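You operate a simulated robot arm through the tools that you are given. There is no shell and no other tool.

Carry out the task below with a simulated robot arm. There is one attempt and no reset: what you move stays moved.

TASK
Turn the yellow bin from RAGS to MEND: swap the label clips, sock in, cream rolled cloth out.
Fine: MEND clip on the bin's rim; RAGS clip and cloth on the counter; the socks in the drawer stay.

Only the result counts: the job must be done as asked and must still hold three seconds after the hand-in. Knocking over, shifting, dropping, spilling or breaking anything else fails it. Flat cloth is picked up by pressing the open fingertips on it (5 to 10 N) and closing them slowly along it; thin cloth reads only 2 to 8 mm in the jaws.

THE ROBOT
A 7-joint arm with a two-finger parallel gripper, fixed in place. Base frame: the origin is at the foot of the arm, x ahead of it, y to its left, z up; the work surface is at about z = 90. Lengths are in cm, angles in rad, forces in N, time in s.
Its first joint turns from -2.897 to 2.897 rad. Payload 3.43 kg.
The TCP is the grasp point between the finger pads, 3 cm short of the fingertips. In the tool frame z runs along the fingers and y along their closing line. Largest opening 9.4 cm; finger width 2.8, thickness 1; the body of the gripper, 5 by 9.6 cm, starts 5.5 cm behind the TCP.
Orientation is that of the tool frame in the base frame, as [roll, pitch, yaw] about the fixed x, y, z axes, in that order (R = Rz(yaw) Ry(pitch) Rx(roll)). With the fingers straight down and closing along the base's y, the tool's x points along the base's -x, its y along +y and its z along -z.

THE INTERFACE
- The arm moves only by the tool apply_moves. Its argument "targets" is one flat list of numbers, 7 for each row, row after row: the shift along the base's x, y, z in cm, then the turn, a rotation vector about the base's x, y, z in rad, then the finger opening in cm, from 0 to 9.4. In form: [x, y, z, ax, ay, az, jaw, x, y, z, ax, ay, az, jaw, ...]. A call has 1 to 20 rows; each row shifts and turns the commanded pose from where the row before left it. Rows are played at 5 a second. More than 5 cm and 0.15 rad between two rows, or a gripper value outside its range, and nothing of the call is played. Where a pose cannot be reached the arm comes as near as it can. A force on the tool above 40 N (or 10 N above the force at the start of the call, whichever is more), or a blocked arm, ends the call early, and 0.2 s more pass. Each finger travels about 4.5 cm/s and halts on what it meets, pressing with about 20 N; the grip force reading is that of the motor and also rises with nothing between the fingers. The clock runs only during rows and for 0.2 s after the last one: add rows that do not move to give the fingers time. The reply holds the time, the measured pose of the TCP, the force on the tool along the base axes, the opening and the grip force, in the units named above and with some noise, with the torque about the TCP (base axes, N m) and any sound that the robot's microphone picked up, and new pictures: "pictures" is both (left out), scene, wrist or none.
- Cameras (640 x 400 px; columns grow to the right, rows downward): "scene" is fixed at [40.05, 49.71, 165.37]; the picture's right is [0.54, 0.84, 0.00], its down [0.80, -0.51, -0.32] and it looks along [-0.27, 0.17, -0.95] (base axes); focal length 236 px, centre (320, 200). "wrist" rides on the gripper at [7.6, 1.4, -10.2] in the tool frame; the picture's right is [-0.18, 0.98, 0.00], its down [-0.75, -0.14, -0.64] and it looks along [-0.63, -0.12, 0.77] (tool axes); focal length 243 px, centre (320, 200). There is no depth. A picture from a camera that has moved, and an enlarged one, comes with that camera's place and axes in the base frame and with its lens.
- zoom(camera, box): a new picture of the part [left, top, right, bottom] of that camera's present view, enlarged. The clock stands still meanwhile.
- close_job(): hands the job in; it is judged then, once.

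Nothing tells you positions but the pictures and the camera data. Unless the task says otherwise, let go and move clear before handing in.

The tools are called after "Call:" by a JSON object that holds its "api" and its "payload". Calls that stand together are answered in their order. apply_moves: Moves the arm, as the interface text tells. Its arguments: {"type":"object","properties":{"targets":{"type":"array","items":{"type":"number"}},"pictures":{"type":"string","enum":["both","scene","wrist","none"]}},"required":["targets"]} The other tools are called the same way: zoom (camera, box) takes an enlarged picture of a part of a camera's view; close_job () hands the job in.

At the start:

```text
t: 0.0
ee_pos: [17.85, 53.3, 137.14]
tool_rot: [-3.141, 0.0, -3.141]
contact_force: [1.2, 0.3, -0.2]
torque: [-0.01, -0.01, 0.0]
opening: 9.4
grip_force: 0.0
```

scene: 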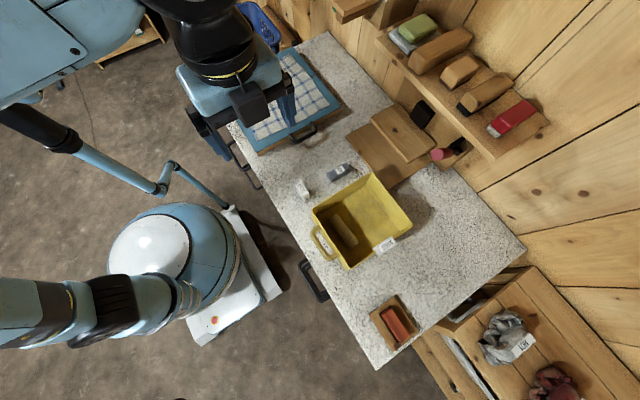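
wrist: 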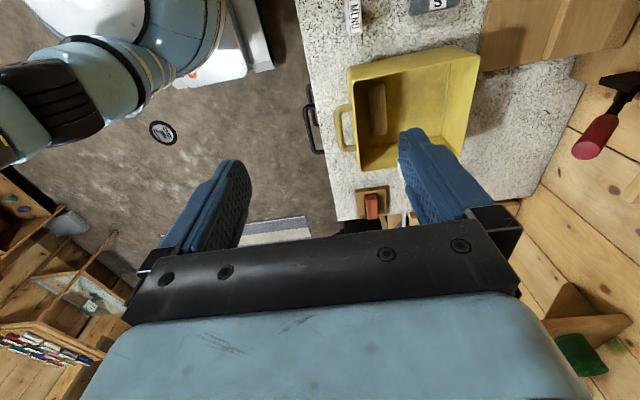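

I see a yellow bin on the counter with a clip on its rim, two loose clips beside it, and a drawer-like area with a blue rim and cloth near the gripper. I'll zoom in to identify the labels, sock and cloth before moving.

Call:
{"api": "zoom", "payload": {"camera": "scene", "box": [280, 140, 440, 280]}}

Call:
{"api": "zoom", "payload": {"camera": "scene", "box": [220, 20, 380, 160]}}

Call:
{"api": "zoom", "payload": {"camera": "scene", "box": [340, 270, 640, 400]}}

Call:
{"api": "zoom", "payload": {"camera": "wrist", "box": [300, 0, 640, 220]}}

```text
2.86 times, centred on (360, 210) of scene
camera zoom: at [40.05, 49.71, 165.37], right [0.54, 0.84, 0.0], down [0.8, -0.51, -0.32], along [-0.27, 0.17, -0.95], focal length 675 px, centre (206, 171)
```

zoom: 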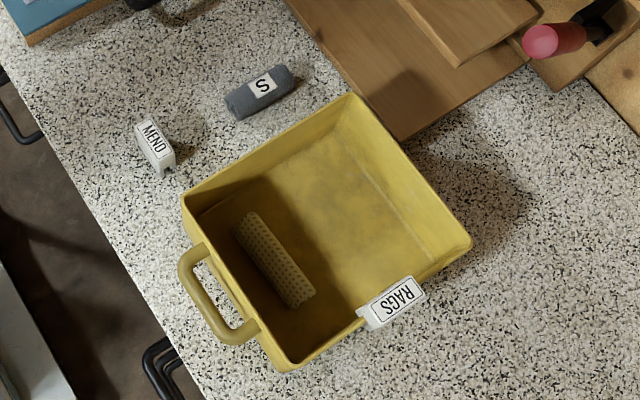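

```text
2.86 times, centred on (300, 90) of scene
camera zoom: at [40.05, 49.71, 165.37], right [0.54, 0.84, 0.0], down [0.8, -0.51, -0.32], along [-0.27, 0.17, -0.95], focal length 675 px, centre (377, 514)
```

zoom: 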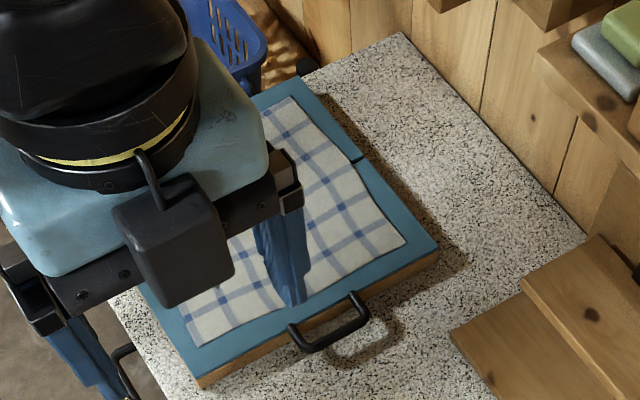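

```text
2.13 times, centred on (490, 335) of scene
camera zoom: at [40.05, 49.71, 165.37], right [0.54, 0.84, 0.0], down [0.8, -0.51, -0.32], along [-0.27, 0.17, -0.95], focal length 504 px, centre (-43, -88)
```

zoom: 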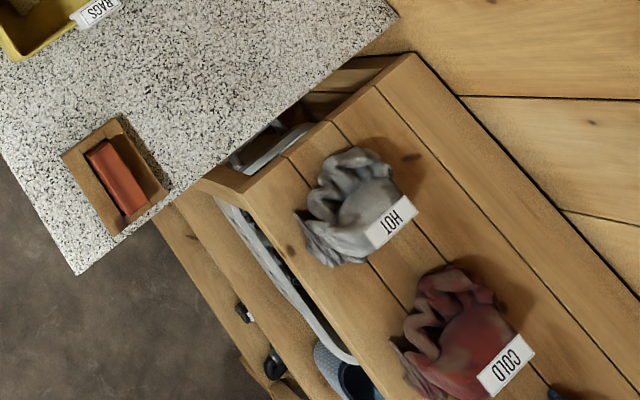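

```text
1.82 times, centred on (470, 110) of wrist
camera zoom: at [10.4, 54.74, 147.35], right [0.18, 0.98, 0.0], down [0.75, -0.14, 0.64], along [0.63, -0.12, -0.77], focal length 441 px, centre (47, 364)
```

zoom: 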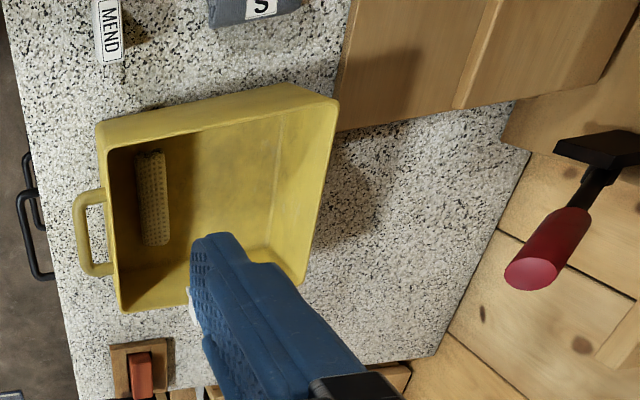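

The yellow bin sits at about x 22–42, y 57–80, with RAGS on its +x rim and the cream roll inside near y≈64. The MEND clip stands at about (14, 59.5), and a grey roll marked "S" lies near (14, 74). I'll move the wrist camera in for a closer look.

Call:
{"api": "apply_moves", "payload": {"targets": [-2.8, 1.5, -3.2, 0, 0, 0, 9.4, -2.8, 1.5, -3.2, 0, 0, 0, 9.4, -2.8, 1.5, -3.2, 0, 0, 0, 9.4, -2.8, 1.5, -3.2, 0, 0, 0, 9.4, -2.8, 1.5, -3.2, 0, 0, 0, 9.4, -2.8, 1.5, -3.2, 0, 0, 0, 9.4, 0, 0, 0, 0, 0, 0, 9.4], "pictures": "both"}}

```text
t: 1.6
ee_pos: [1.35, 62.23, 118.03]
tool_rot: [-3.141, -0.001, -3.141]
contact_force: [0.1, -0.2, 0.1]
torque: [0.03, 0.02, 0.02]
opening: 9.38
grip_force: 0.2
camera wrist: at [-6.16, 63.72, 128.2], right [0.18, 0.98, 0.0], down [0.75, -0.14, 0.64], along [0.63, -0.12, -0.77], focal length 243 px, centre (320, 200)
```

scene: 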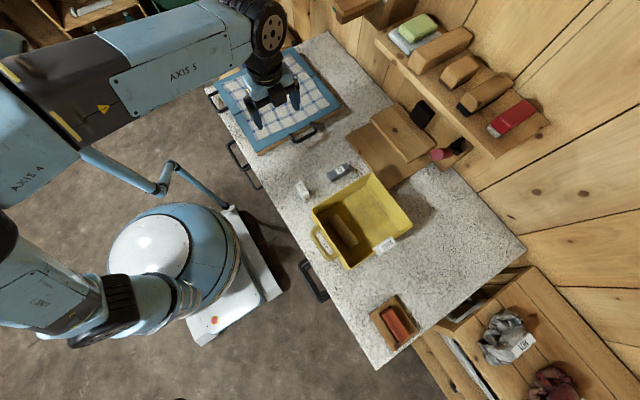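
wrist: 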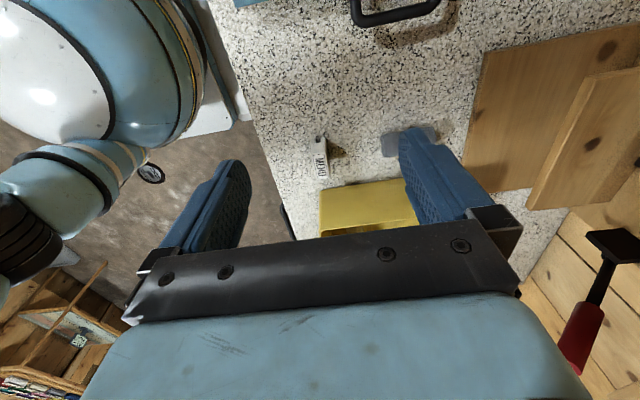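

The clip and the grey roll sit in the upper half of the wrist view. I'll zoom in on them from here before going closer.

Call:
{"api": "zoom", "payload": {"camera": "wrist", "box": [290, 100, 450, 200]}}

Call:
{"api": "zoom", "payload": {"camera": "scene", "box": [280, 140, 360, 210]}}

Call:
{"api": "zoom", "payload": {"camera": "scene", "box": [400, 270, 560, 400]}}

```text
4.00 times, centred on (370, 150) of wrist
camera zoom: at [-6.16, 63.72, 128.2], right [0.18, 0.98, 0.0], down [0.75, -0.14, 0.64], along [0.63, -0.12, -0.77], focal length 970 px, centre (120, 400)
```

zoom: 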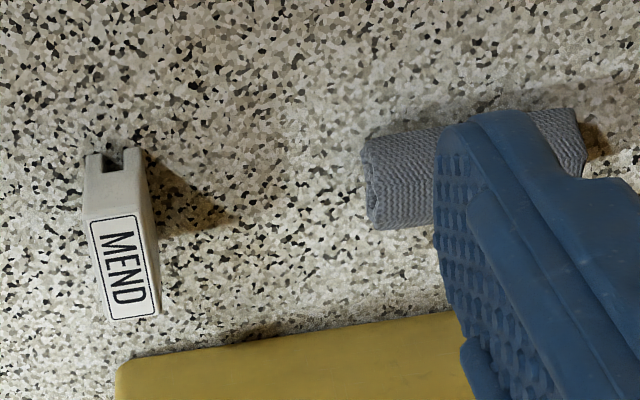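

```text
5.71 times, centred on (320, 175) of scene
camera zoom: at [40.05, 49.71, 165.37], right [0.54, 0.84, 0.0], down [0.8, -0.51, -0.32], along [-0.27, 0.17, -0.95], focal length 1350 px, centre (320, 343)
```

zoom: 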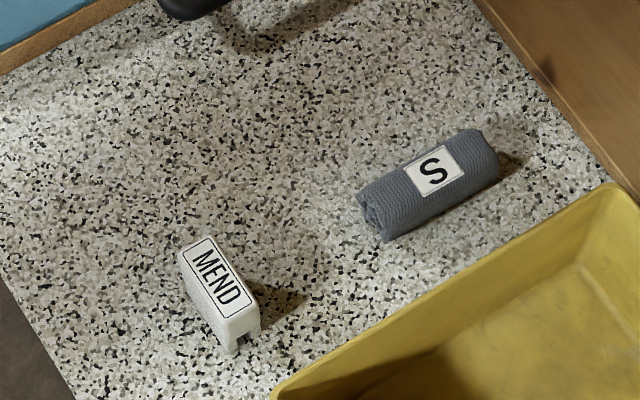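

```text
3.08 times, centred on (480, 335) of scene
camera zoom: at [40.05, 49.71, 165.37], right [0.54, 0.84, 0.0], down [0.8, -0.51, -0.32], along [-0.27, 0.17, -0.95], focal length 727 px, centre (-172, -215)
```

zoom: 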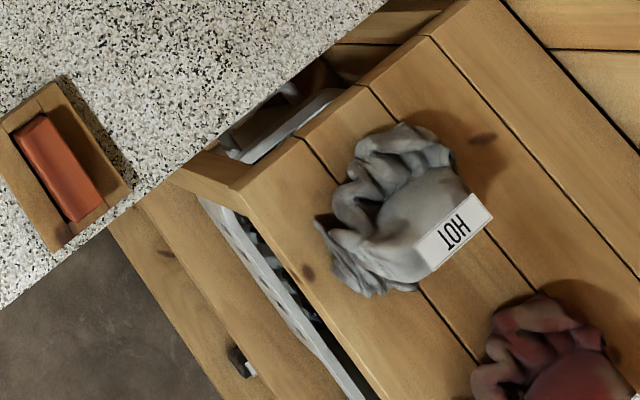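

The MEND clip is a slotted saddle block standing slot-down, and the grey knitted roll has an "S" tag. I'll bring the camera over the clip, then check the tray area for anything else that could be the sock.

Call:
{"api": "apply_moves", "payload": {"targets": [3.5, 0.5, -2.0, 0, 0, 0, 9.4, 3.5, 0.5, -2.0, 0, 0, 0, 9.4, 3.5, 0.5, -2.0, 0, 0, 0, 9.4, 3.5, 0.5, -2.0, 0, 0, 0, 9.4, 0, 0, 0, 0, 0, 0, 9.4], "pictures": "both"}}

```text
t: 2.8
ee_pos: [15.26, 64.31, 110.09]
tool_rot: [3.141, 0.0, -3.141]
contact_force: [-0.3, 0.0, -1.2]
torque: [0.01, -0.04, -0.03]
opening: 9.41
grip_force: 0.1
camera wrist: at [7.77, 65.82, 120.26], right [0.18, 0.98, 0.0], down [0.75, -0.14, 0.64], along [0.63, -0.12, -0.77], focal length 243 px, centre (320, 200)
```

scene: 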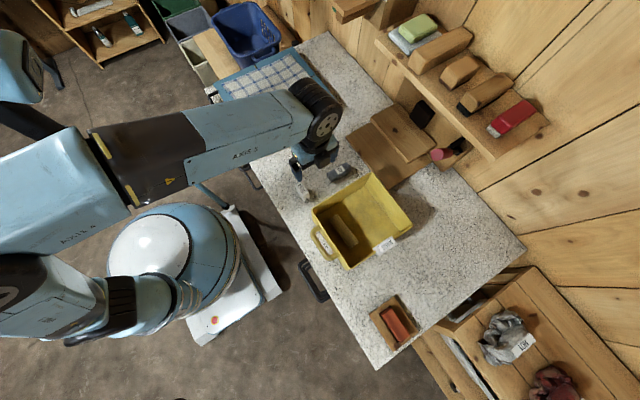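
wrist: 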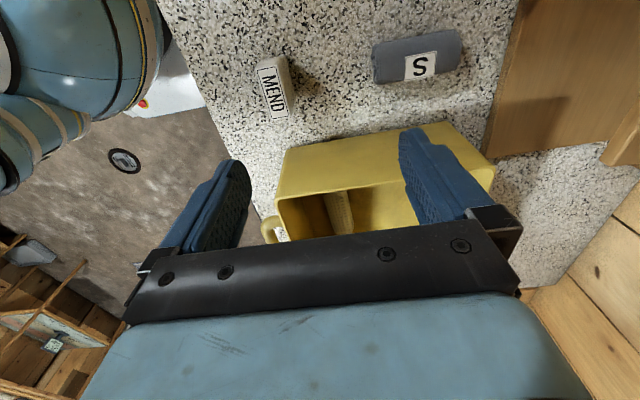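

Call:
{"api": "zoom", "payload": {"camera": "wrist", "box": [240, 20, 480, 170]}}

Call:
{"api": "zoom", "payload": {"camera": "wrist", "box": [240, 160, 400, 260]}}

Call:
{"api": "zoom", "payload": {"camera": "scene", "box": [150, 0, 350, 125]}}

Call:
{"api": "zoom", "payload": {"camera": "scene", "box": [300, 160, 420, 280]}}

```text
2.67 times, centred on (360, 95) of wrist
camera zoom: at [7.77, 65.82, 120.26], right [0.18, 0.98, 0.0], down [0.75, -0.14, 0.64], along [0.63, -0.12, -0.77], focal length 647 px, centre (213, 480)
```

zoom: 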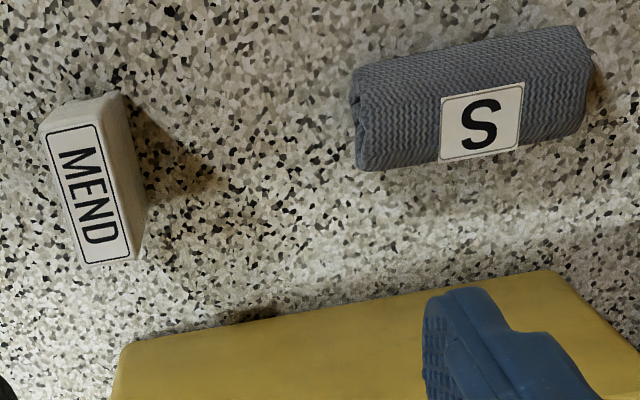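

```text
4.00 times, centred on (320, 210) of wrist
camera zoom: at [7.77, 65.82, 120.26], right [0.18, 0.98, 0.0], down [0.75, -0.14, 0.64], along [0.63, -0.12, -0.77], focal length 970 px, centre (320, 160)
```

zoom: 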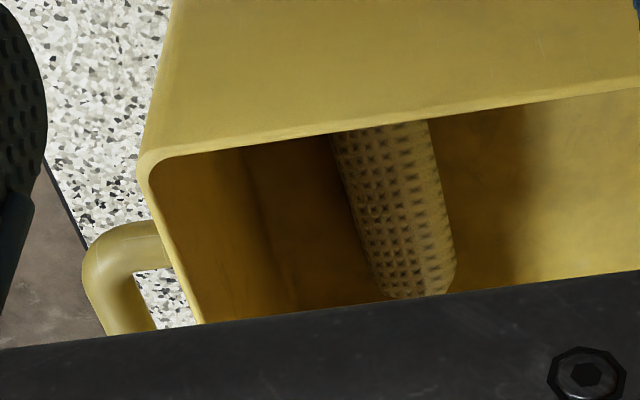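

```text
3.20 times, centred on (250, 62) of scene
camera zoom: at [40.05, 49.71, 165.37], right [0.54, 0.84, 0.0], down [0.8, -0.51, -0.32], along [-0.27, 0.17, -0.95], focal length 756 px, centre (544, 640)
```

zoom: 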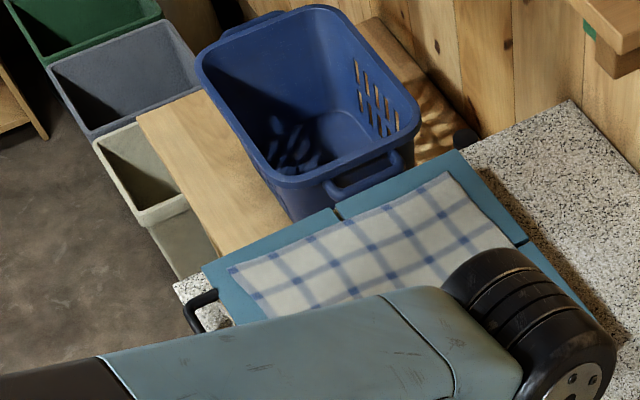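

```text
3.33 times, centred on (360, 220) of scene
camera zoom: at [40.05, 49.71, 165.37], right [0.54, 0.84, 0.0], down [0.8, -0.51, -0.32], along [-0.27, 0.17, -0.95], focal length 788 px, centre (187, 133)
```

zoom: 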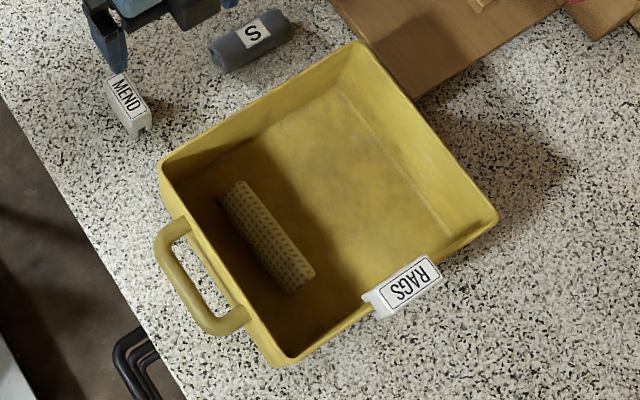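

The "S" roll is the only sock-like item on the counter, so it is the sock. Both clips are saddles about 5 cm long and 2 cm wide. Next I'll hover over the bin to measure the rim, the roll and the RAGS clip.

Call:
{"api": "apply_moves", "payload": {"targets": [4.2, 0.8, 1.2, 0, 0, 0, 9.4, 4.2, 0.8, 1.2, 0, 0, 0, 9.4, 4.2, 0.8, 1.2, 0, 0, 0, 9.4, 4.2, 0.8, 1.2, 0, 0, 0, 9.4, 0, 0, 0, 0, 0, 0, 9.4], "pictures": "both"}}

```text
t: 4.0
ee_pos: [31.87, 67.53, 114.98]
tool_rot: [-3.14, 0.0, -3.141]
contact_force: [-0.2, 0.2, 0.5]
torque: [-0.02, 0.01, 0.02]
opening: 9.42
grip_force: 0.1
camera wrist: at [24.34, 69.0, 125.15], right [0.18, 0.98, 0.0], down [0.75, -0.14, 0.64], along [0.63, -0.12, -0.77], focal length 243 px, centre (320, 200)
```

scene: 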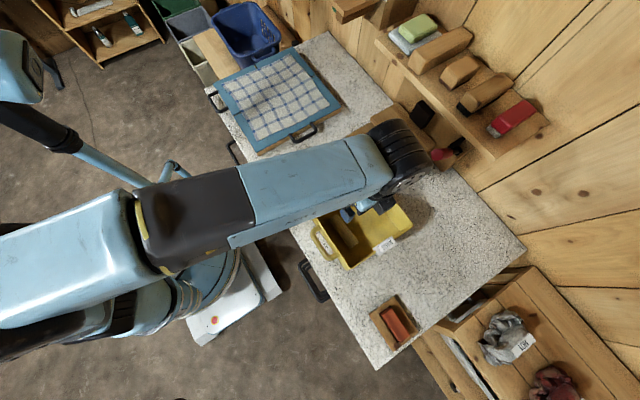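
wrist: 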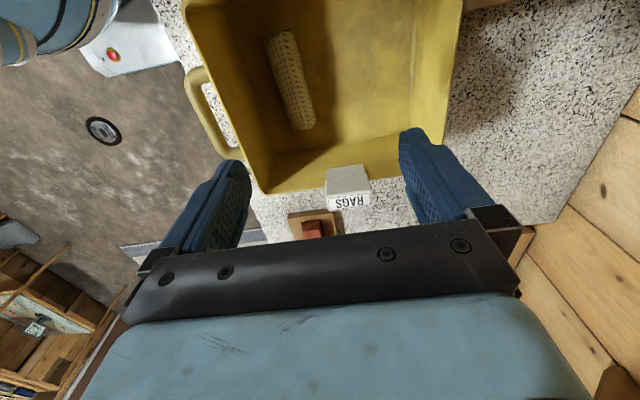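

Call:
{"api": "zoom", "payload": {"camera": "wrist", "box": [180, 0, 480, 220]}}

Call:
{"api": "zoom", "payload": {"camera": "scene", "box": [300, 180, 420, 280]}}

Call:
{"api": "zoom", "payload": {"camera": "scene", "box": [200, 40, 350, 160]}}

```text
1.82 times, centred on (330, 110) of wrist
camera zoom: at [24.34, 69.0, 125.15], right [0.18, 0.98, 0.0], down [0.75, -0.14, 0.64], along [0.63, -0.12, -0.77], focal length 441 px, centre (302, 364)
```

zoom: 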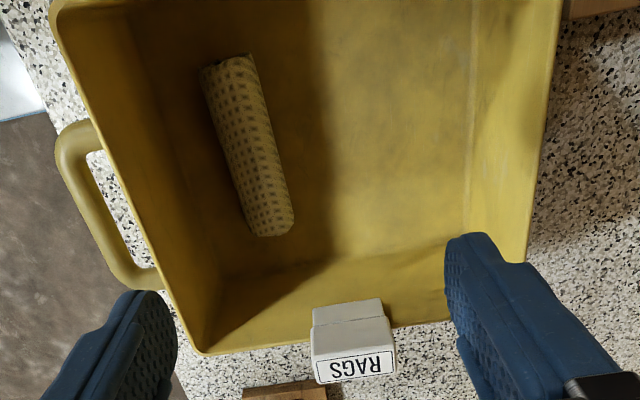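

```text
4.00 times, centred on (360, 230) of scene
camera zoom: at [40.05, 49.71, 165.37], right [0.54, 0.84, 0.0], down [0.8, -0.51, -0.32], along [-0.27, 0.17, -0.95], focal length 945 px, centre (160, 80)
```

zoom: 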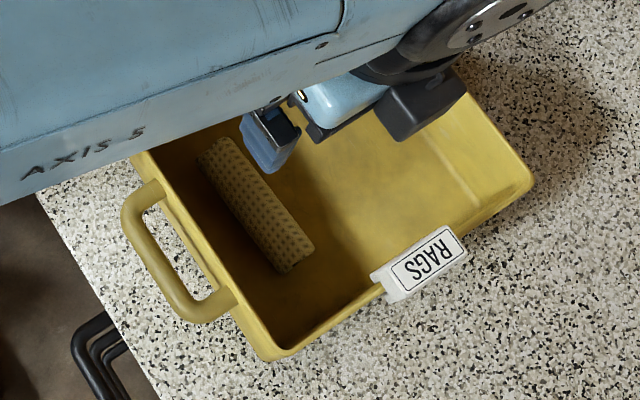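

```text
3.33 times, centred on (275, 100) of scene
camera zoom: at [40.05, 49.71, 165.37], right [0.54, 0.84, 0.0], down [0.8, -0.51, -0.32], along [-0.27, 0.17, -0.95], focal length 788 px, centre (470, 533)
```

zoom: 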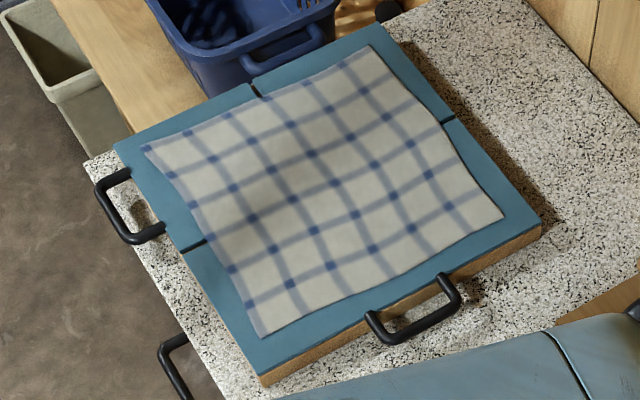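

Call:
{"api": "zoom", "payload": {"camera": "wrist", "box": [310, 150, 390, 220]}}

Call:
{"api": "zoom", "payload": {"camera": "scene", "box": [365, 225, 425, 270]}}

```text
5.71 times, centred on (350, 185) of wrist
camera zoom: at [24.34, 69.0, 125.15], right [0.18, 0.98, 0.0], down [0.75, -0.14, 0.64], along [0.63, -0.12, -0.77], focal length 1386 px, centre (149, 286)
```

zoom: 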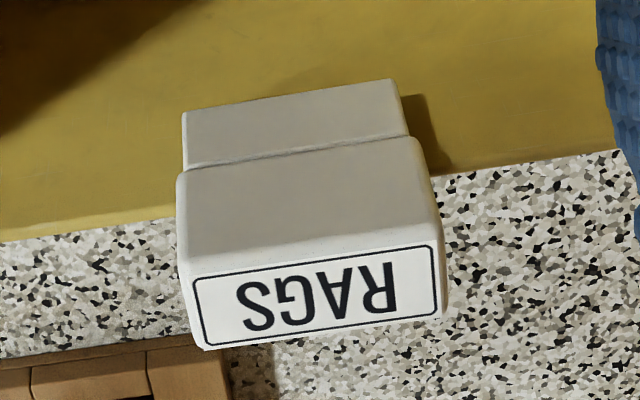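

```text
8.89 times, centred on (395, 248) of scene
camera zoom: at [40.05, 49.71, 165.37], right [0.54, 0.84, 0.0], down [0.8, -0.51, -0.32], along [-0.27, 0.17, -0.95], focal length 2100 px, centre (-347, -222)
```

zoom: 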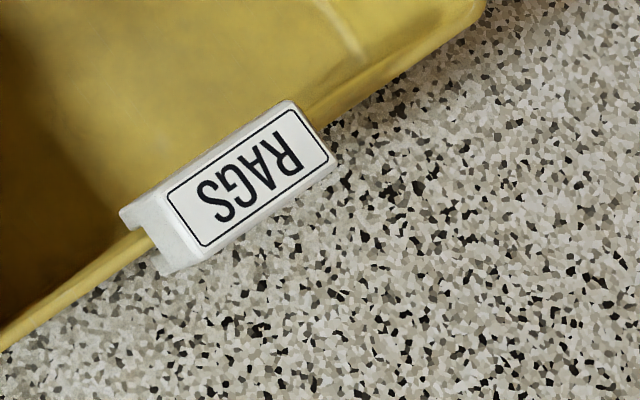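

The RAGS label centre triangulates to about (42.3, 68.8, 104.2), with the rim at z≈100.7. MEND is at about (14.05, 59.85, 94.9), turned roughly -0.055 rad. The cream roll lies along x from 26.5 to 37 at y≈63.8, and it comes out first.

Call:
{"api": "apply_moves", "payload": {"targets": [0, -1.9, -3, 0, 0, 0, 6.5, 0, -1.8, -3, 0, 0, 0, 6.5, 0, 0, -3, 0, 0, 0, 6.5, 0, 0, 0, 0, 0, 0, 6.5, 0, 0, 0, 0, 0, 0, 6.5], "pictures": "both"}}

```text
t: 5.2
ee_pos: [31.78, 63.89, 105.79]
tool_rot: [3.141, 0.001, 3.14]
contact_force: [-0.5, 0.0, 0.9]
torque: [0.02, 0.01, -0.02]
opening: 6.48
grip_force: 0.1
camera wrist: at [24.24, 65.35, 116.07], right [0.18, 0.98, 0.0], down [0.75, -0.14, 0.64], along [0.63, -0.12, -0.77], focal length 243 px, centre (320, 200)
```

scene: 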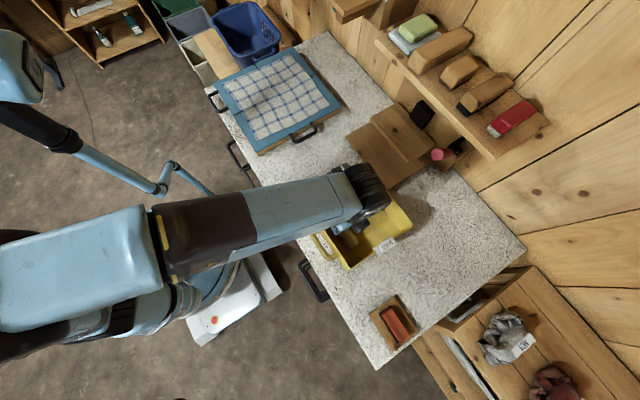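
wrist: 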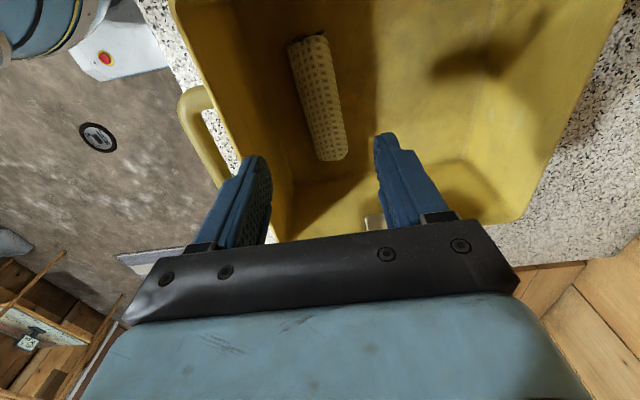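

The jaws are centred over the roll. I'm lowering into the bin.

Call:
{"api": "apply_moves", "payload": {"targets": [0, 0, -3, 0, 0, 0, 6.5, 0, 0, -3, 0, 0, 0, 6.5, 0, 0, -2.5, 0, 0, 0, 6.5, 0, 0, 0, 0, 0, 0, 6.5], "pictures": "both"}}

```text
t: 6.2
ee_pos: [31.82, 63.61, 97.33]
tool_rot: [-3.14, 0.0, 3.141]
contact_force: [0.1, 0.2, -0.3]
torque: [0.01, 0.02, 0.0]
opening: 6.49
grip_force: 0.0
camera wrist: at [24.26, 65.24, 107.55], right [0.18, 0.98, 0.0], down [0.75, -0.14, 0.64], along [0.63, -0.12, -0.77], focal length 243 px, centre (320, 200)
```

scene: 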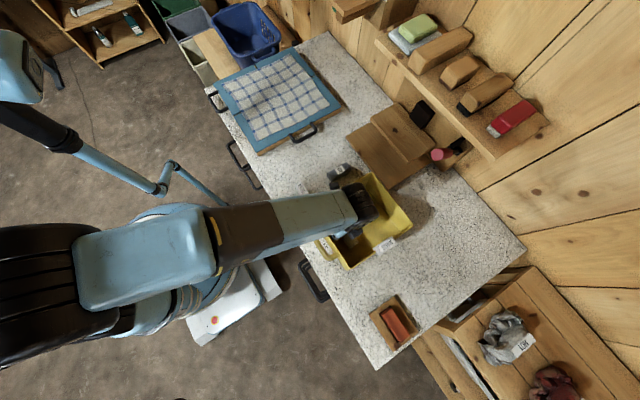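
wrist: 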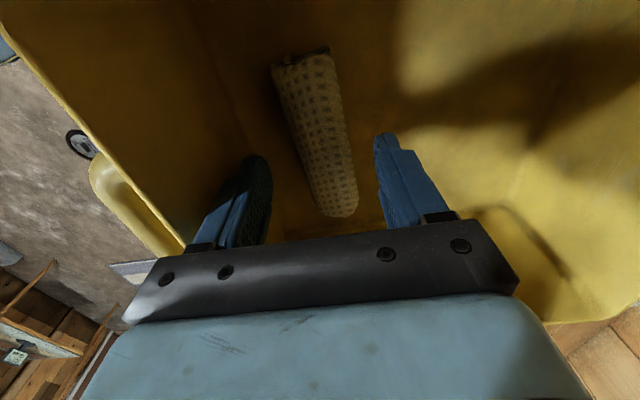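

Call:
{"api": "apply_moves", "payload": {"targets": [0, 0, -1.5, 0, 0, 0, 6.5, 0, 0, -1.3, 0, 0, 0, 6.5, 0, 0, 0, 0, 0, 0, 6.5], "pictures": "wrist"}}

```text
t: 7.0
ee_pos: [32.08, 63.72, 94.46]
tool_rot: [3.139, 0.0, 3.141]
contact_force: [0.0, 0.1, -0.1]
torque: [0.0, 0.0, 0.0]
opening: 6.5
grip_force: 0.0
camera wrist: at [24.45, 65.15, 104.64], right [0.18, 0.98, 0.0], down [0.75, -0.14, 0.64], along [0.63, -0.12, -0.77], focal length 243 px, centre (320, 200)
```

wrist: 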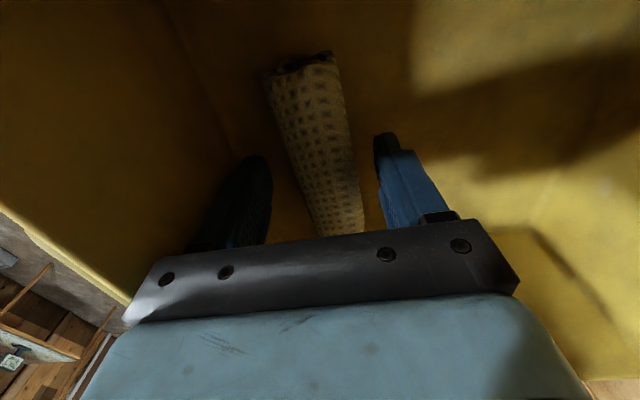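

Call:
{"api": "apply_moves", "payload": {"targets": [0, 0.2, -0.2, 0, 0, 0, 5.5, 0, 0, 0, 0, 0, 0, 4.7, 0, 0, 0, 0, 0, 0, 4.0, 0, 0, 0, 0, 0, 0, 3.4, 0, 0, 0, 0, 0, 0, 2.9, 0, 0, 0, 0, 0, 0, 2.5, 0, 0, 0, 0, 0, 0, 2.2, 0, 0, 0, 0, 0, 0, 2.0, 0, 0, 0, 0, 0, 0, 2.0], "pictures": "wrist"}}

```text
t: 9.0
ee_pos: [32.0, 63.85, 94.31]
tool_rot: [3.14, 0.0, -3.139]
contact_force: [-0.1, -0.4, 0.1]
torque: [0.0, 0.01, -0.02]
opening: 4.05
grip_force: 20.0
camera wrist: at [24.43, 65.38, 104.47], right [0.18, 0.98, 0.0], down [0.75, -0.14, 0.64], along [0.63, -0.12, -0.77], focal length 243 px, centre (320, 200)
```

wrist: 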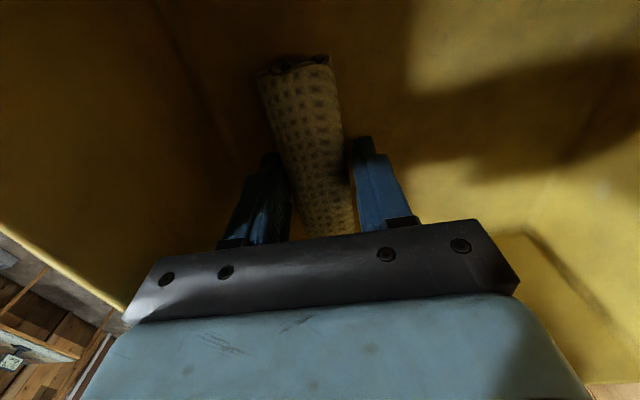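

The roll is held at 4.05 cm with 20 N. I'm lifting it straight up.

Call:
{"api": "apply_moves", "payload": {"targets": [0, 0, 1, 0, 0, 0, 2.0, 0, 0, 2, 0, 0, 0, 2.0, 0, 0, 3, 0, 0, 0, 2.0, 0, 0, 4, 0, 0, 0, 2.0, 0, 0, 4, 0, 0, 0, 2.0, 0, 0, 4, 0, 0, 0, 2.0, 0, 0, 0, 0, 0, 0, 2.0], "pictures": "both"}}

```text
t: 10.6
ee_pos: [32.15, 64.01, 112.42]
tool_rot: [3.14, 0.0, 3.141]
contact_force: [0.4, -0.9, -0.3]
torque: [-0.02, 0.0, 0.01]
opening: 4.08
grip_force: 19.8
camera wrist: at [24.58, 65.54, 122.55], right [0.18, 0.98, 0.0], down [0.75, -0.14, 0.64], along [0.63, -0.12, -0.77], focal length 243 px, centre (320, 200)
```

scene: 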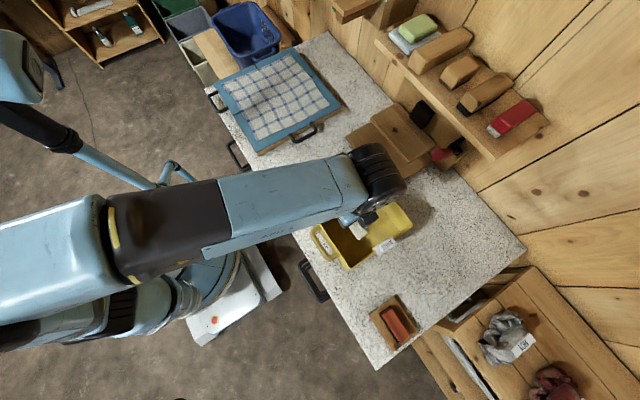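
wrist: 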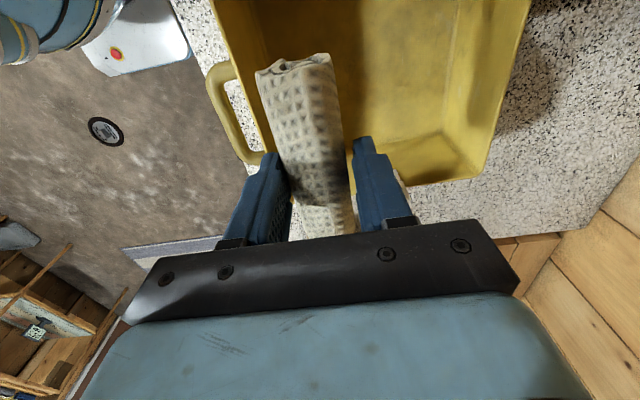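

Call:
{"api": "apply_moves", "payload": {"targets": [3.8, 2.2, 0, 0, 0, 0, 2.0, 3.8, 2.2, 0, 0, 0, 0, 2.0, 3.8, 2.2, 0, 0, 0, 0, 2.0, 3.8, 2.2, 0, 0, 0, 0, 2.0, 3.8, 2.2, 0, 0, 0, 0, 2.0, 0, 0, 0, 0, 0, 0, 2.0], "pictures": "both"}}

```text
t: 12.0
ee_pos: [51.14, 74.8, 112.0]
tool_rot: [3.141, -0.001, -3.141]
contact_force: [0.4, -0.1, -0.6]
torque: [0.01, 0.01, 0.0]
opening: 4.06
grip_force: 19.5
camera wrist: at [43.62, 76.25, 122.13], right [0.18, 0.98, 0.0], down [0.75, -0.14, 0.64], along [0.63, -0.12, -0.77], focal length 243 px, centre (320, 200)
```

scene: 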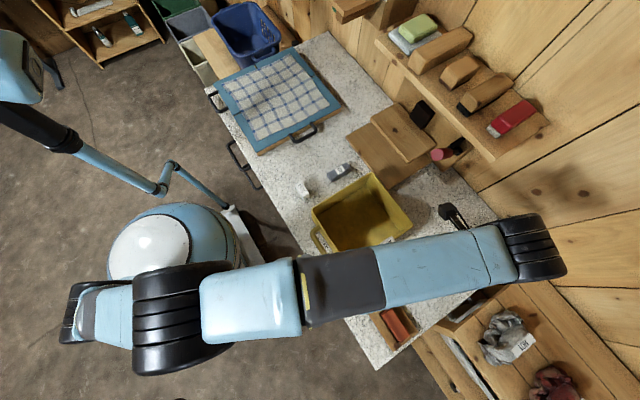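
wrist: 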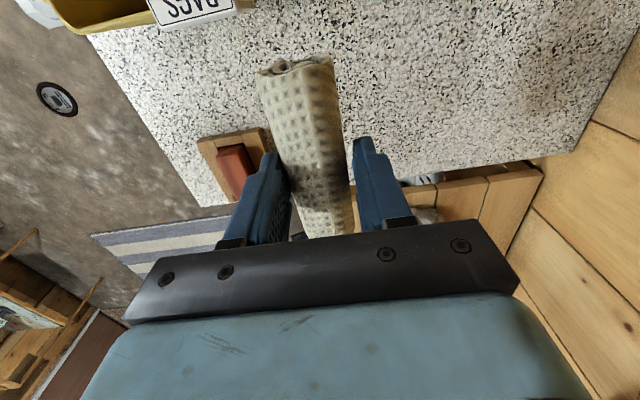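

The counter below is clear, so I'm lowering the roll onto it.

Call:
{"api": "apply_moves", "payload": {"targets": [0, 0, -4, 0, 0, 0, 2.0, 0, 0, -4, 0, 0, 0, 2.0, 0, 0, -4, 0, 0, 0, 2.0, 0, 0, -3, 0, 0, 0, 2.0, 0, 0, -1.5, 0, 0, 0, 2.0, 0, 0, 0, 0, 0, 0, 2.0, 0, 0, -0.4, 0, 0, 0, 2.0, 0, 0, -0.3, 0, 0, 0, 2.0, 0, 0, 0, 0, 0, 0, 2.0], "pictures": "wrist"}}

```text
t: 14.0
ee_pos: [51.01, 74.87, 94.96]
tool_rot: [3.141, 0.0, 3.141]
contact_force: [0.0, 0.2, -0.9]
torque: [-0.02, -0.01, 0.01]
opening: 4.06
grip_force: 19.8
camera wrist: at [43.38, 76.37, 105.21], right [0.18, 0.98, 0.0], down [0.75, -0.14, 0.64], along [0.63, -0.12, -0.77], focal length 243 px, centre (320, 200)
```

wrist: 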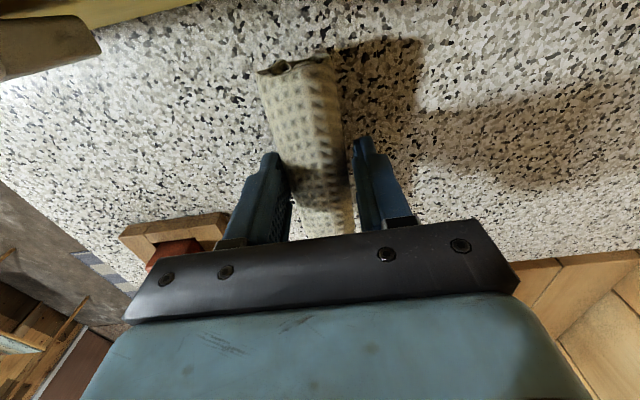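

Call:
{"api": "apply_moves", "payload": {"targets": [0, 0, -0.4, 0, 0, 0, 2.0, 0, 0, -0.3, 0, 0, 0, 2.0, 0, 0, 0, 0, 0, 0, 2.0], "pictures": "none"}}

```text
t: 14.8
ee_pos: [51.03, 74.9, 94.32]
tool_rot: [3.142, 0.0, 3.141]
contact_force: [1.1, 1.0, 0.1]
torque: [0.0, 0.02, -0.01]
opening: 4.02
grip_force: 20.2
```

Call:
{"api": "apply_moves", "payload": {"targets": [0, 0, -0.2, 0, 0, 0, 2.0, 0, 0, -0.15, 0, 0, 0, 2.0, 0, 0, 0, 0, 0, 0, 2.0], "pictures": "none"}}

```text
t: 15.6
ee_pos: [50.95, 74.89, 93.98]
tool_rot: [-3.141, 0.0, 3.141]
contact_force: [-0.3, -0.2, -0.6]
torque: [-0.05, 0.0, 0.05]
opening: 4.04
grip_force: 19.7
```

Call:
{"api": "apply_moves", "payload": {"targets": [0, 0, -0.2, 0, 0, 0, 2.0, 0, 0, -0.15, 0, 0, 0, 2.0, 0, 0, 0, 0, 0, 0, 2.0], "pictures": "wrist"}}

```text
t: 16.4
ee_pos: [50.99, 75.1, 93.63]
tool_rot: [-3.141, 0.001, 3.141]
contact_force: [-0.6, 0.3, 0.1]
torque: [-0.02, -0.02, -0.03]
opening: 4.06
grip_force: 19.9
camera wrist: at [43.48, 76.41, 103.87], right [0.18, 0.98, 0.0], down [0.75, -0.14, 0.64], along [0.63, -0.12, -0.77], focal length 243 px, centre (320, 200)
```

wrist: 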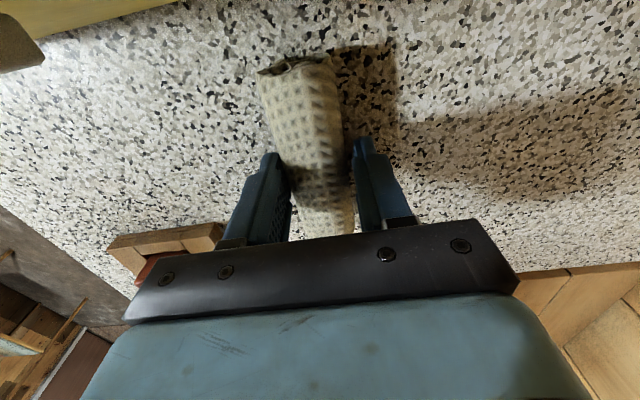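

Call:
{"api": "apply_moves", "payload": {"targets": [0, 0, -0.15, 0, 0, 0, 2.0, 0, 0, -0.1, 0, 0, 0, 2.0, 0, 0, 0, 0, 0, 0, 2.0], "pictures": "none"}}

Call:
{"api": "zoom", "payload": {"camera": "wrist", "box": [220, 20, 440, 250]}}

```text
t: 17.2
ee_pos: [51.08, 74.89, 93.68]
tool_rot: [3.139, 0.002, 3.141]
contact_force: [0.1, -2.8, 20.6]
torque: [-0.15, 0.01, 0.28]
opening: 4.05
grip_force: 20.3
```

```text
1.74 times, centred on (330, 135) of wrist
camera zoom: at [43.47, 76.4, 103.83], right [0.18, 0.98, 0.0], down [0.75, -0.14, 0.64], along [0.63, -0.12, -0.77], focal length 422 px, centre (303, 313)
```

zoom: 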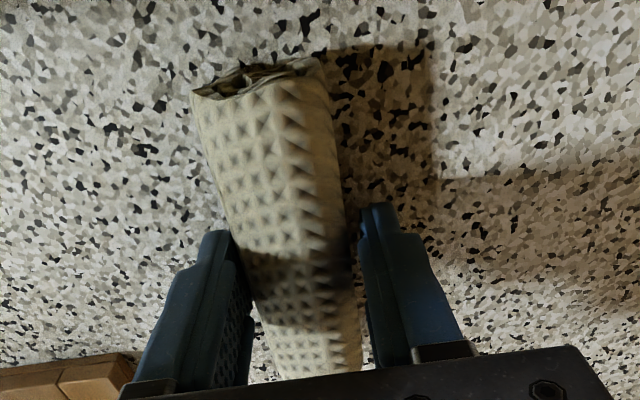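

The roll is touching the counter (20 N up). I'll ease off slightly, open the fingers slowly and rise.

Call:
{"api": "apply_moves", "payload": {"targets": [0, 0, 0.15, 0, 0, 0, 2.5, 0, 0, 0, 0, 0, 0, 3.5, 0, 0, 0, 0, 0, 0, 4.2, 0, 0, 0, 0, 0, 0, 4.8, 0, 0, 0, 0, 0, 0, 5.4, 0, 0, 0, 0, 0, 0, 6.0, 0, 0, 0, 0, 0, 0, 6.5, 0, 0, 0, 0, 0, 0, 6.5], "pictures": "wrist"}}

```text
t: 19.0
ee_pos: [50.97, 74.85, 93.49]
tool_rot: [3.141, 0.0, 3.141]
contact_force: [0.7, 0.0, 0.0]
torque: [0.02, -0.03, -0.04]
opening: 6.51
grip_force: 0.0
camera wrist: at [43.44, 76.45, 103.72], right [0.18, 0.98, 0.0], down [0.75, -0.14, 0.64], along [0.63, -0.12, -0.77], focal length 243 px, centre (320, 200)
```

wrist: 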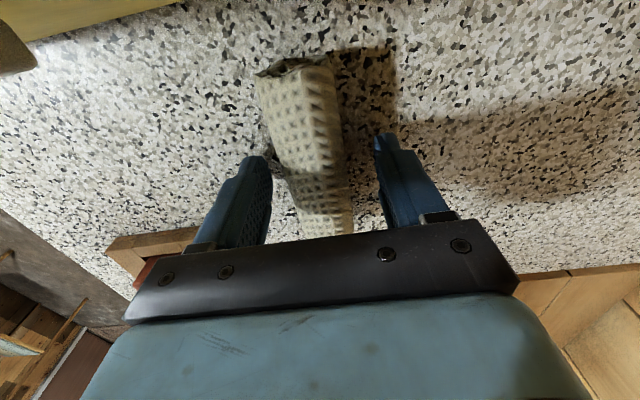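

The cream roll is on the counter. I'll rise, go over the RAGS clip and turn the tool -90° so the jaws close along x.

Call:
{"api": "apply_moves", "payload": {"targets": [0, 0, 4, 0, 0, 0, 6.5, 0, 0, 4, 0, 0, 0, 6.5, 0, 0, 4, 0, 0, 0, 6.5, 0, 0, 4, 0, 0, 0, 6.5, 0, 0, 4, 0, 0, 0, 6.5, -0.8, -0.6, 0, 0, 0, -0.1428, 6.5, -0.8, -0.6, 0, 0, 0, -0.1428, 6.5, -0.8, -0.6, 0, 0, 0, -0.1428, 6.5, -0.8, -0.6, 0, 0, 0, -0.1428, 6.5, -0.8, -0.6, 0, 0, 0, -0.1428, 6.5, -0.8, -0.6, 0, 0, 0, -0.1428, 6.5, -0.8, -0.5, 0, 0, 0, -0.1428, 6.5, -0.8, -0.5, 0, 0, 0, -0.1428, 6.5, -0.8, -0.5, 0, 0, 0, -0.1428, 6.5, -0.8, -0.5, 0, 0, 0, -0.1428, 6.5, -0.7, -0.5, 0, 0, 0, -0.1428, 6.5, 0, 0, 0, 0, 0, 0, 6.5, 0, 0, 0, 0, 0, 0, 6.5], "pictures": "both"}}

```text
t: 22.8
ee_pos: [42.24, 68.85, 113.65]
tool_rot: [3.141, -0.001, 1.57]
contact_force: [0.0, 0.7, -0.1]
torque: [0.02, 0.03, 0.04]
opening: 6.5
grip_force: 0.1
camera wrist: at [43.78, 76.61, 123.79], right [0.98, -0.18, 0.0], down [-0.14, -0.75, 0.64], along [-0.12, -0.63, -0.77], focal length 243 px, centre (320, 200)
```

scene: 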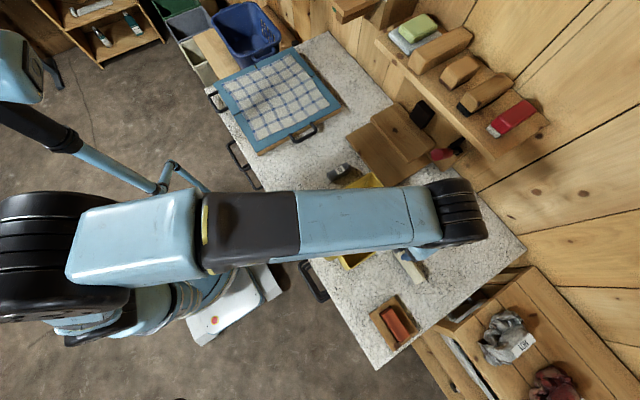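
wrist: 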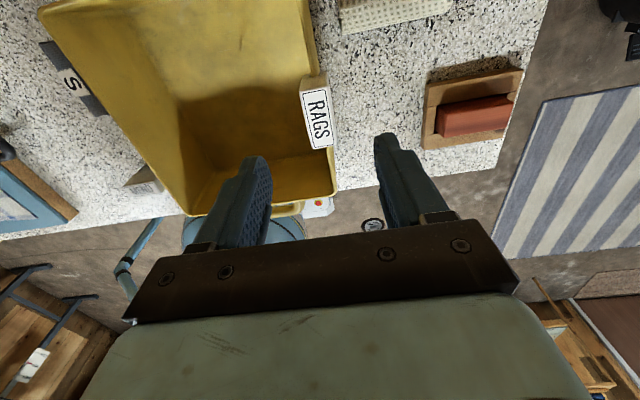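

Call:
{"api": "zoom", "payload": {"camera": "wrist", "box": [270, 60, 370, 160]}}

```text
4.00 times, centred on (320, 110) of wrist
camera zoom: at [43.78, 76.61, 123.79], right [0.98, -0.18, 0.0], down [-0.14, -0.75, 0.64], along [-0.12, -0.63, -0.77], focal length 970 px, centre (320, 560)
```

zoom: 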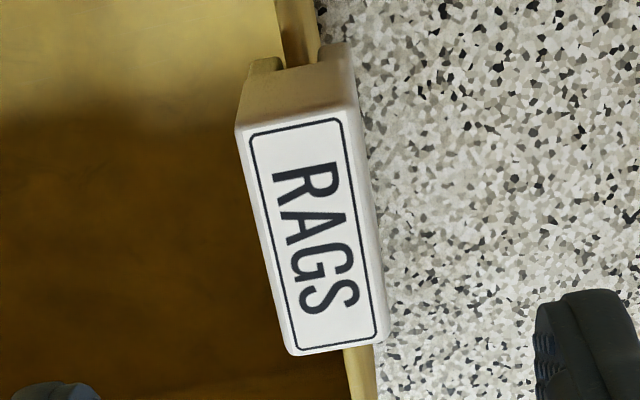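

RAGS is centred under the tool to within about 0.1 cm. I'll lower so the pads straddle its upper block.

Call:
{"api": "apply_moves", "payload": {"targets": [0, 0.1, -3.5, 0, 0, 0, 5.5, 0, 0, -3.5, 0, 0, 0, 5.5, 0, 0, -2.2, 0, 0, 0, 5.5, 0, 0, -1.0, 0, 0, 0, 5.0, 0, 0, 0, 0, 0, 0, 5.0], "pictures": "both"}}

```text
t: 24.0
ee_pos: [42.25, 68.98, 103.33]
tool_rot: [-3.141, -0.001, 1.571]
contact_force: [0.1, -0.5, -0.3]
torque: [0.03, 0.0, 0.0]
opening: 4.98
grip_force: 0.0
camera wrist: at [43.76, 76.65, 113.61], right [0.98, -0.18, 0.0], down [-0.14, -0.75, 0.64], along [-0.12, -0.63, -0.77], focal length 243 px, centre (320, 200)
```

scene: 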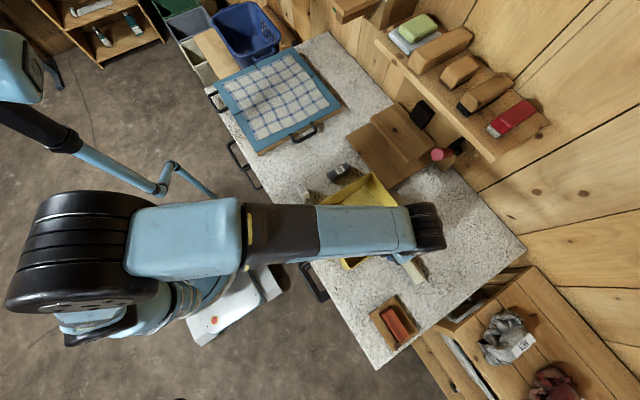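
wrist: 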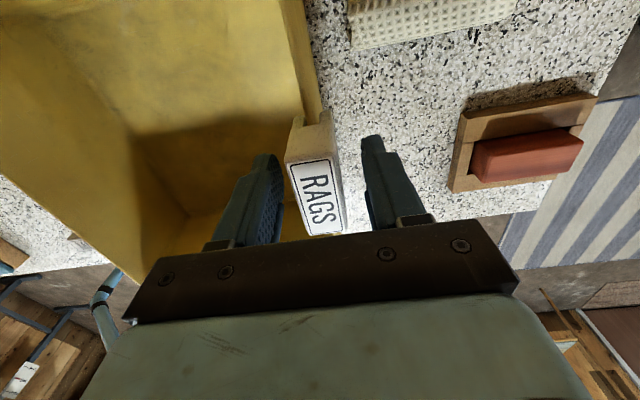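

Call:
{"api": "zoom", "payload": {"camera": "wrist", "box": [240, 110, 400, 250]}}

```text
2.86 times, centred on (320, 180) of wrist
camera zoom: at [43.76, 76.65, 113.61], right [0.98, -0.18, 0.0], down [-0.14, -0.75, 0.64], along [-0.12, -0.63, -0.77], focal length 693 px, centre (320, 257)
```

zoom: 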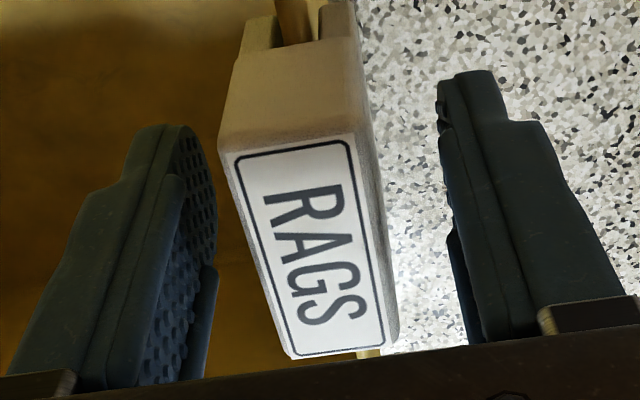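

Relative to the jaws, the clip sits about 0.1 cm toward -x. I'll correct that and close slowly.

Call:
{"api": "apply_moves", "payload": {"targets": [-0.1, 0, 0, 0, 0, 0, 4.5, 0, 0, 0, 0, 0, 0, 4.0, 0, 0, 0, 0, 0, 0, 3.5, 0, 0, 0, 0, 0, 0, 3.0, 0, 0, 0, 0, 0, 0, 2.7, 0, 0, 0, 0, 0, 0, 2.4, 0, 0, 0, 0, 0, 0, 2.1, 0, 0, 0, 0, 0, 0, 1.8, 0, 0, 0, 0, 0, 0, 1.5, 0, 0, 0, 0, 0, 0, 1.2, 0, 0, 0, 0, 0, 0, 1.2], "pictures": "wrist"}}

```text
t: 26.4
ee_pos: [42.21, 68.87, 103.39]
tool_rot: [3.141, 0.0, 1.572]
contact_force: [0.7, -0.4, 0.2]
torque: [0.0, -0.02, -0.03]
opening: 2.71
grip_force: 20.1
camera wrist: at [43.67, 76.64, 113.6], right [0.98, -0.18, 0.0], down [-0.14, -0.75, 0.64], along [-0.12, -0.63, -0.77], focal length 243 px, centre (320, 200)
```

wrist: 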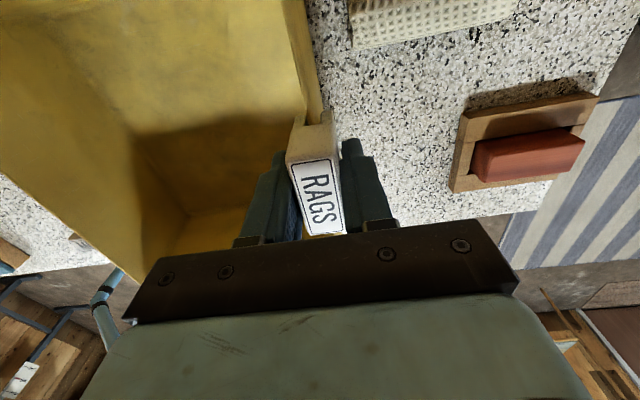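

RAGS is gripped at 2.71 cm with no side load. Now I'll lift it straight up off the rim.

Call:
{"api": "apply_moves", "payload": {"targets": [0, 0, 0.4, 0, 0, 0, 1.2, 0, 0, 0.4, 0, 0, 0, 1.2, 0, 0, 0.4, 0, 0, 0, 1.2, 0, 0, 0.6, 0, 0, 0, 1.2, 0, 0, 0.8, 0, 0, 0, 1.2, 0, 0, 0, 0, 0, 0, 1.2], "pictures": "both"}}

```text
t: 27.8
ee_pos: [42.14, 68.89, 105.94]
tool_rot: [3.141, 0.001, 1.569]
contact_force: [-0.4, -1.3, -0.9]
torque: [0.0, 0.0, 0.01]
opening: 2.73
grip_force: 20.9
camera wrist: at [43.63, 76.59, 116.17], right [0.98, -0.18, 0.0], down [-0.14, -0.75, 0.64], along [-0.12, -0.63, -0.77], focal length 243 px, centre (320, 200)
```

scene: 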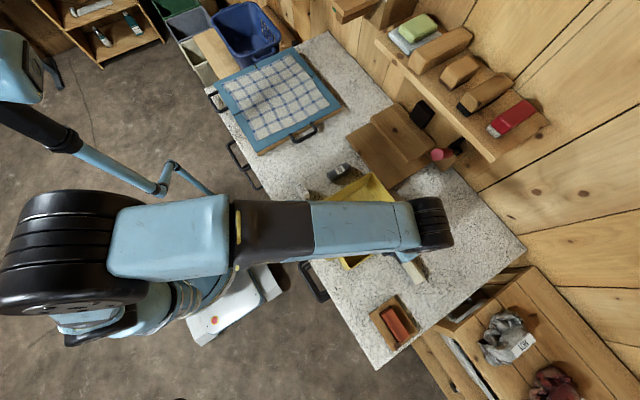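
wrist: 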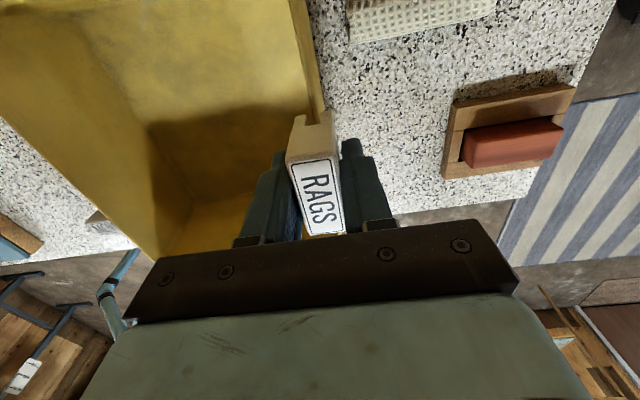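

Call:
{"api": "zoom", "payload": {"camera": "wrist", "box": [240, 60, 400, 240]}}

```text
2.22 times, centred on (320, 150) of wrist
camera zoom: at [43.63, 76.59, 116.17], right [0.98, -0.18, 0.0], down [-0.14, -0.75, 0.64], along [-0.12, -0.63, -0.77], focal length 539 px, centre (320, 311)
```

zoom: 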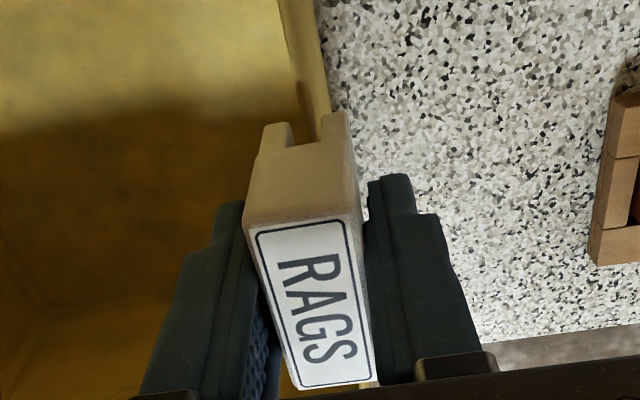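

The clip is off the rim and its slot is visible. I'll lift higher, move to a free spot near (49, 62) and lower.

Call:
{"api": "apply_moves", "payload": {"targets": [0, 0, 3, 0, 0, 0, 1.2, 0, 0, 3, 0, 0, 0, 1.2, 2.3, -2.3, 0, 0, 0, 0, 1.2, 2.3, -2.3, 0, 0, 0, 0, 1.2, 2.25, -2.3, 0, 0, 0, 0, 1.2, 0, 0, -4, 0, 0, 0, 1.2, 0, 0, -4, 0, 0, 0, 1.2, 0, 0, 0, 0, 0, 0, 1.2], "pictures": "both"}}

```text
t: 29.6
ee_pos: [48.83, 61.96, 103.84]
tool_rot: [-3.141, 0.0, 1.57]
contact_force: [0.5, -0.5, 0.0]
torque: [0.01, -0.01, 0.06]
opening: 2.71
grip_force: 19.6
camera wrist: at [50.33, 69.63, 114.08], right [0.98, -0.18, 0.0], down [-0.14, -0.75, 0.64], along [-0.12, -0.63, -0.77], focal length 243 px, centre (320, 200)
```

scene: 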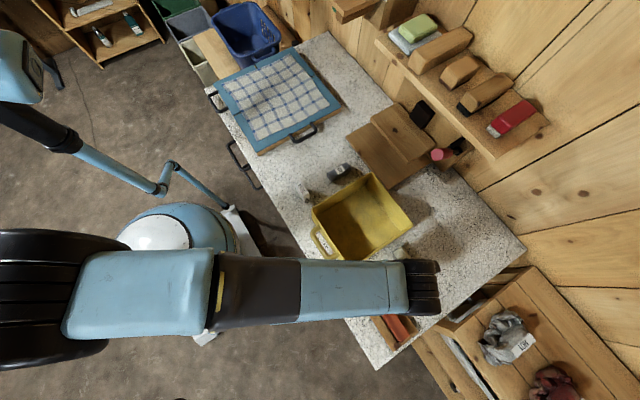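
wrist: 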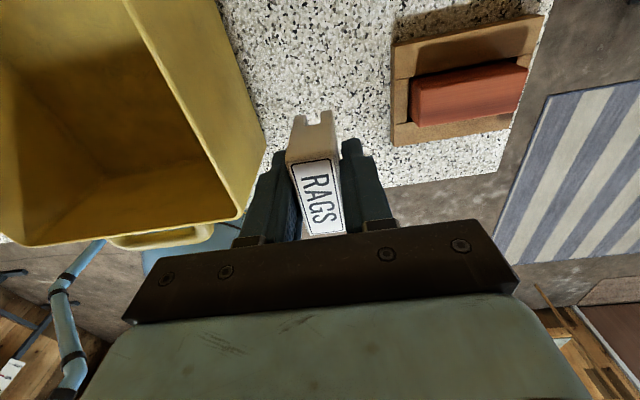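

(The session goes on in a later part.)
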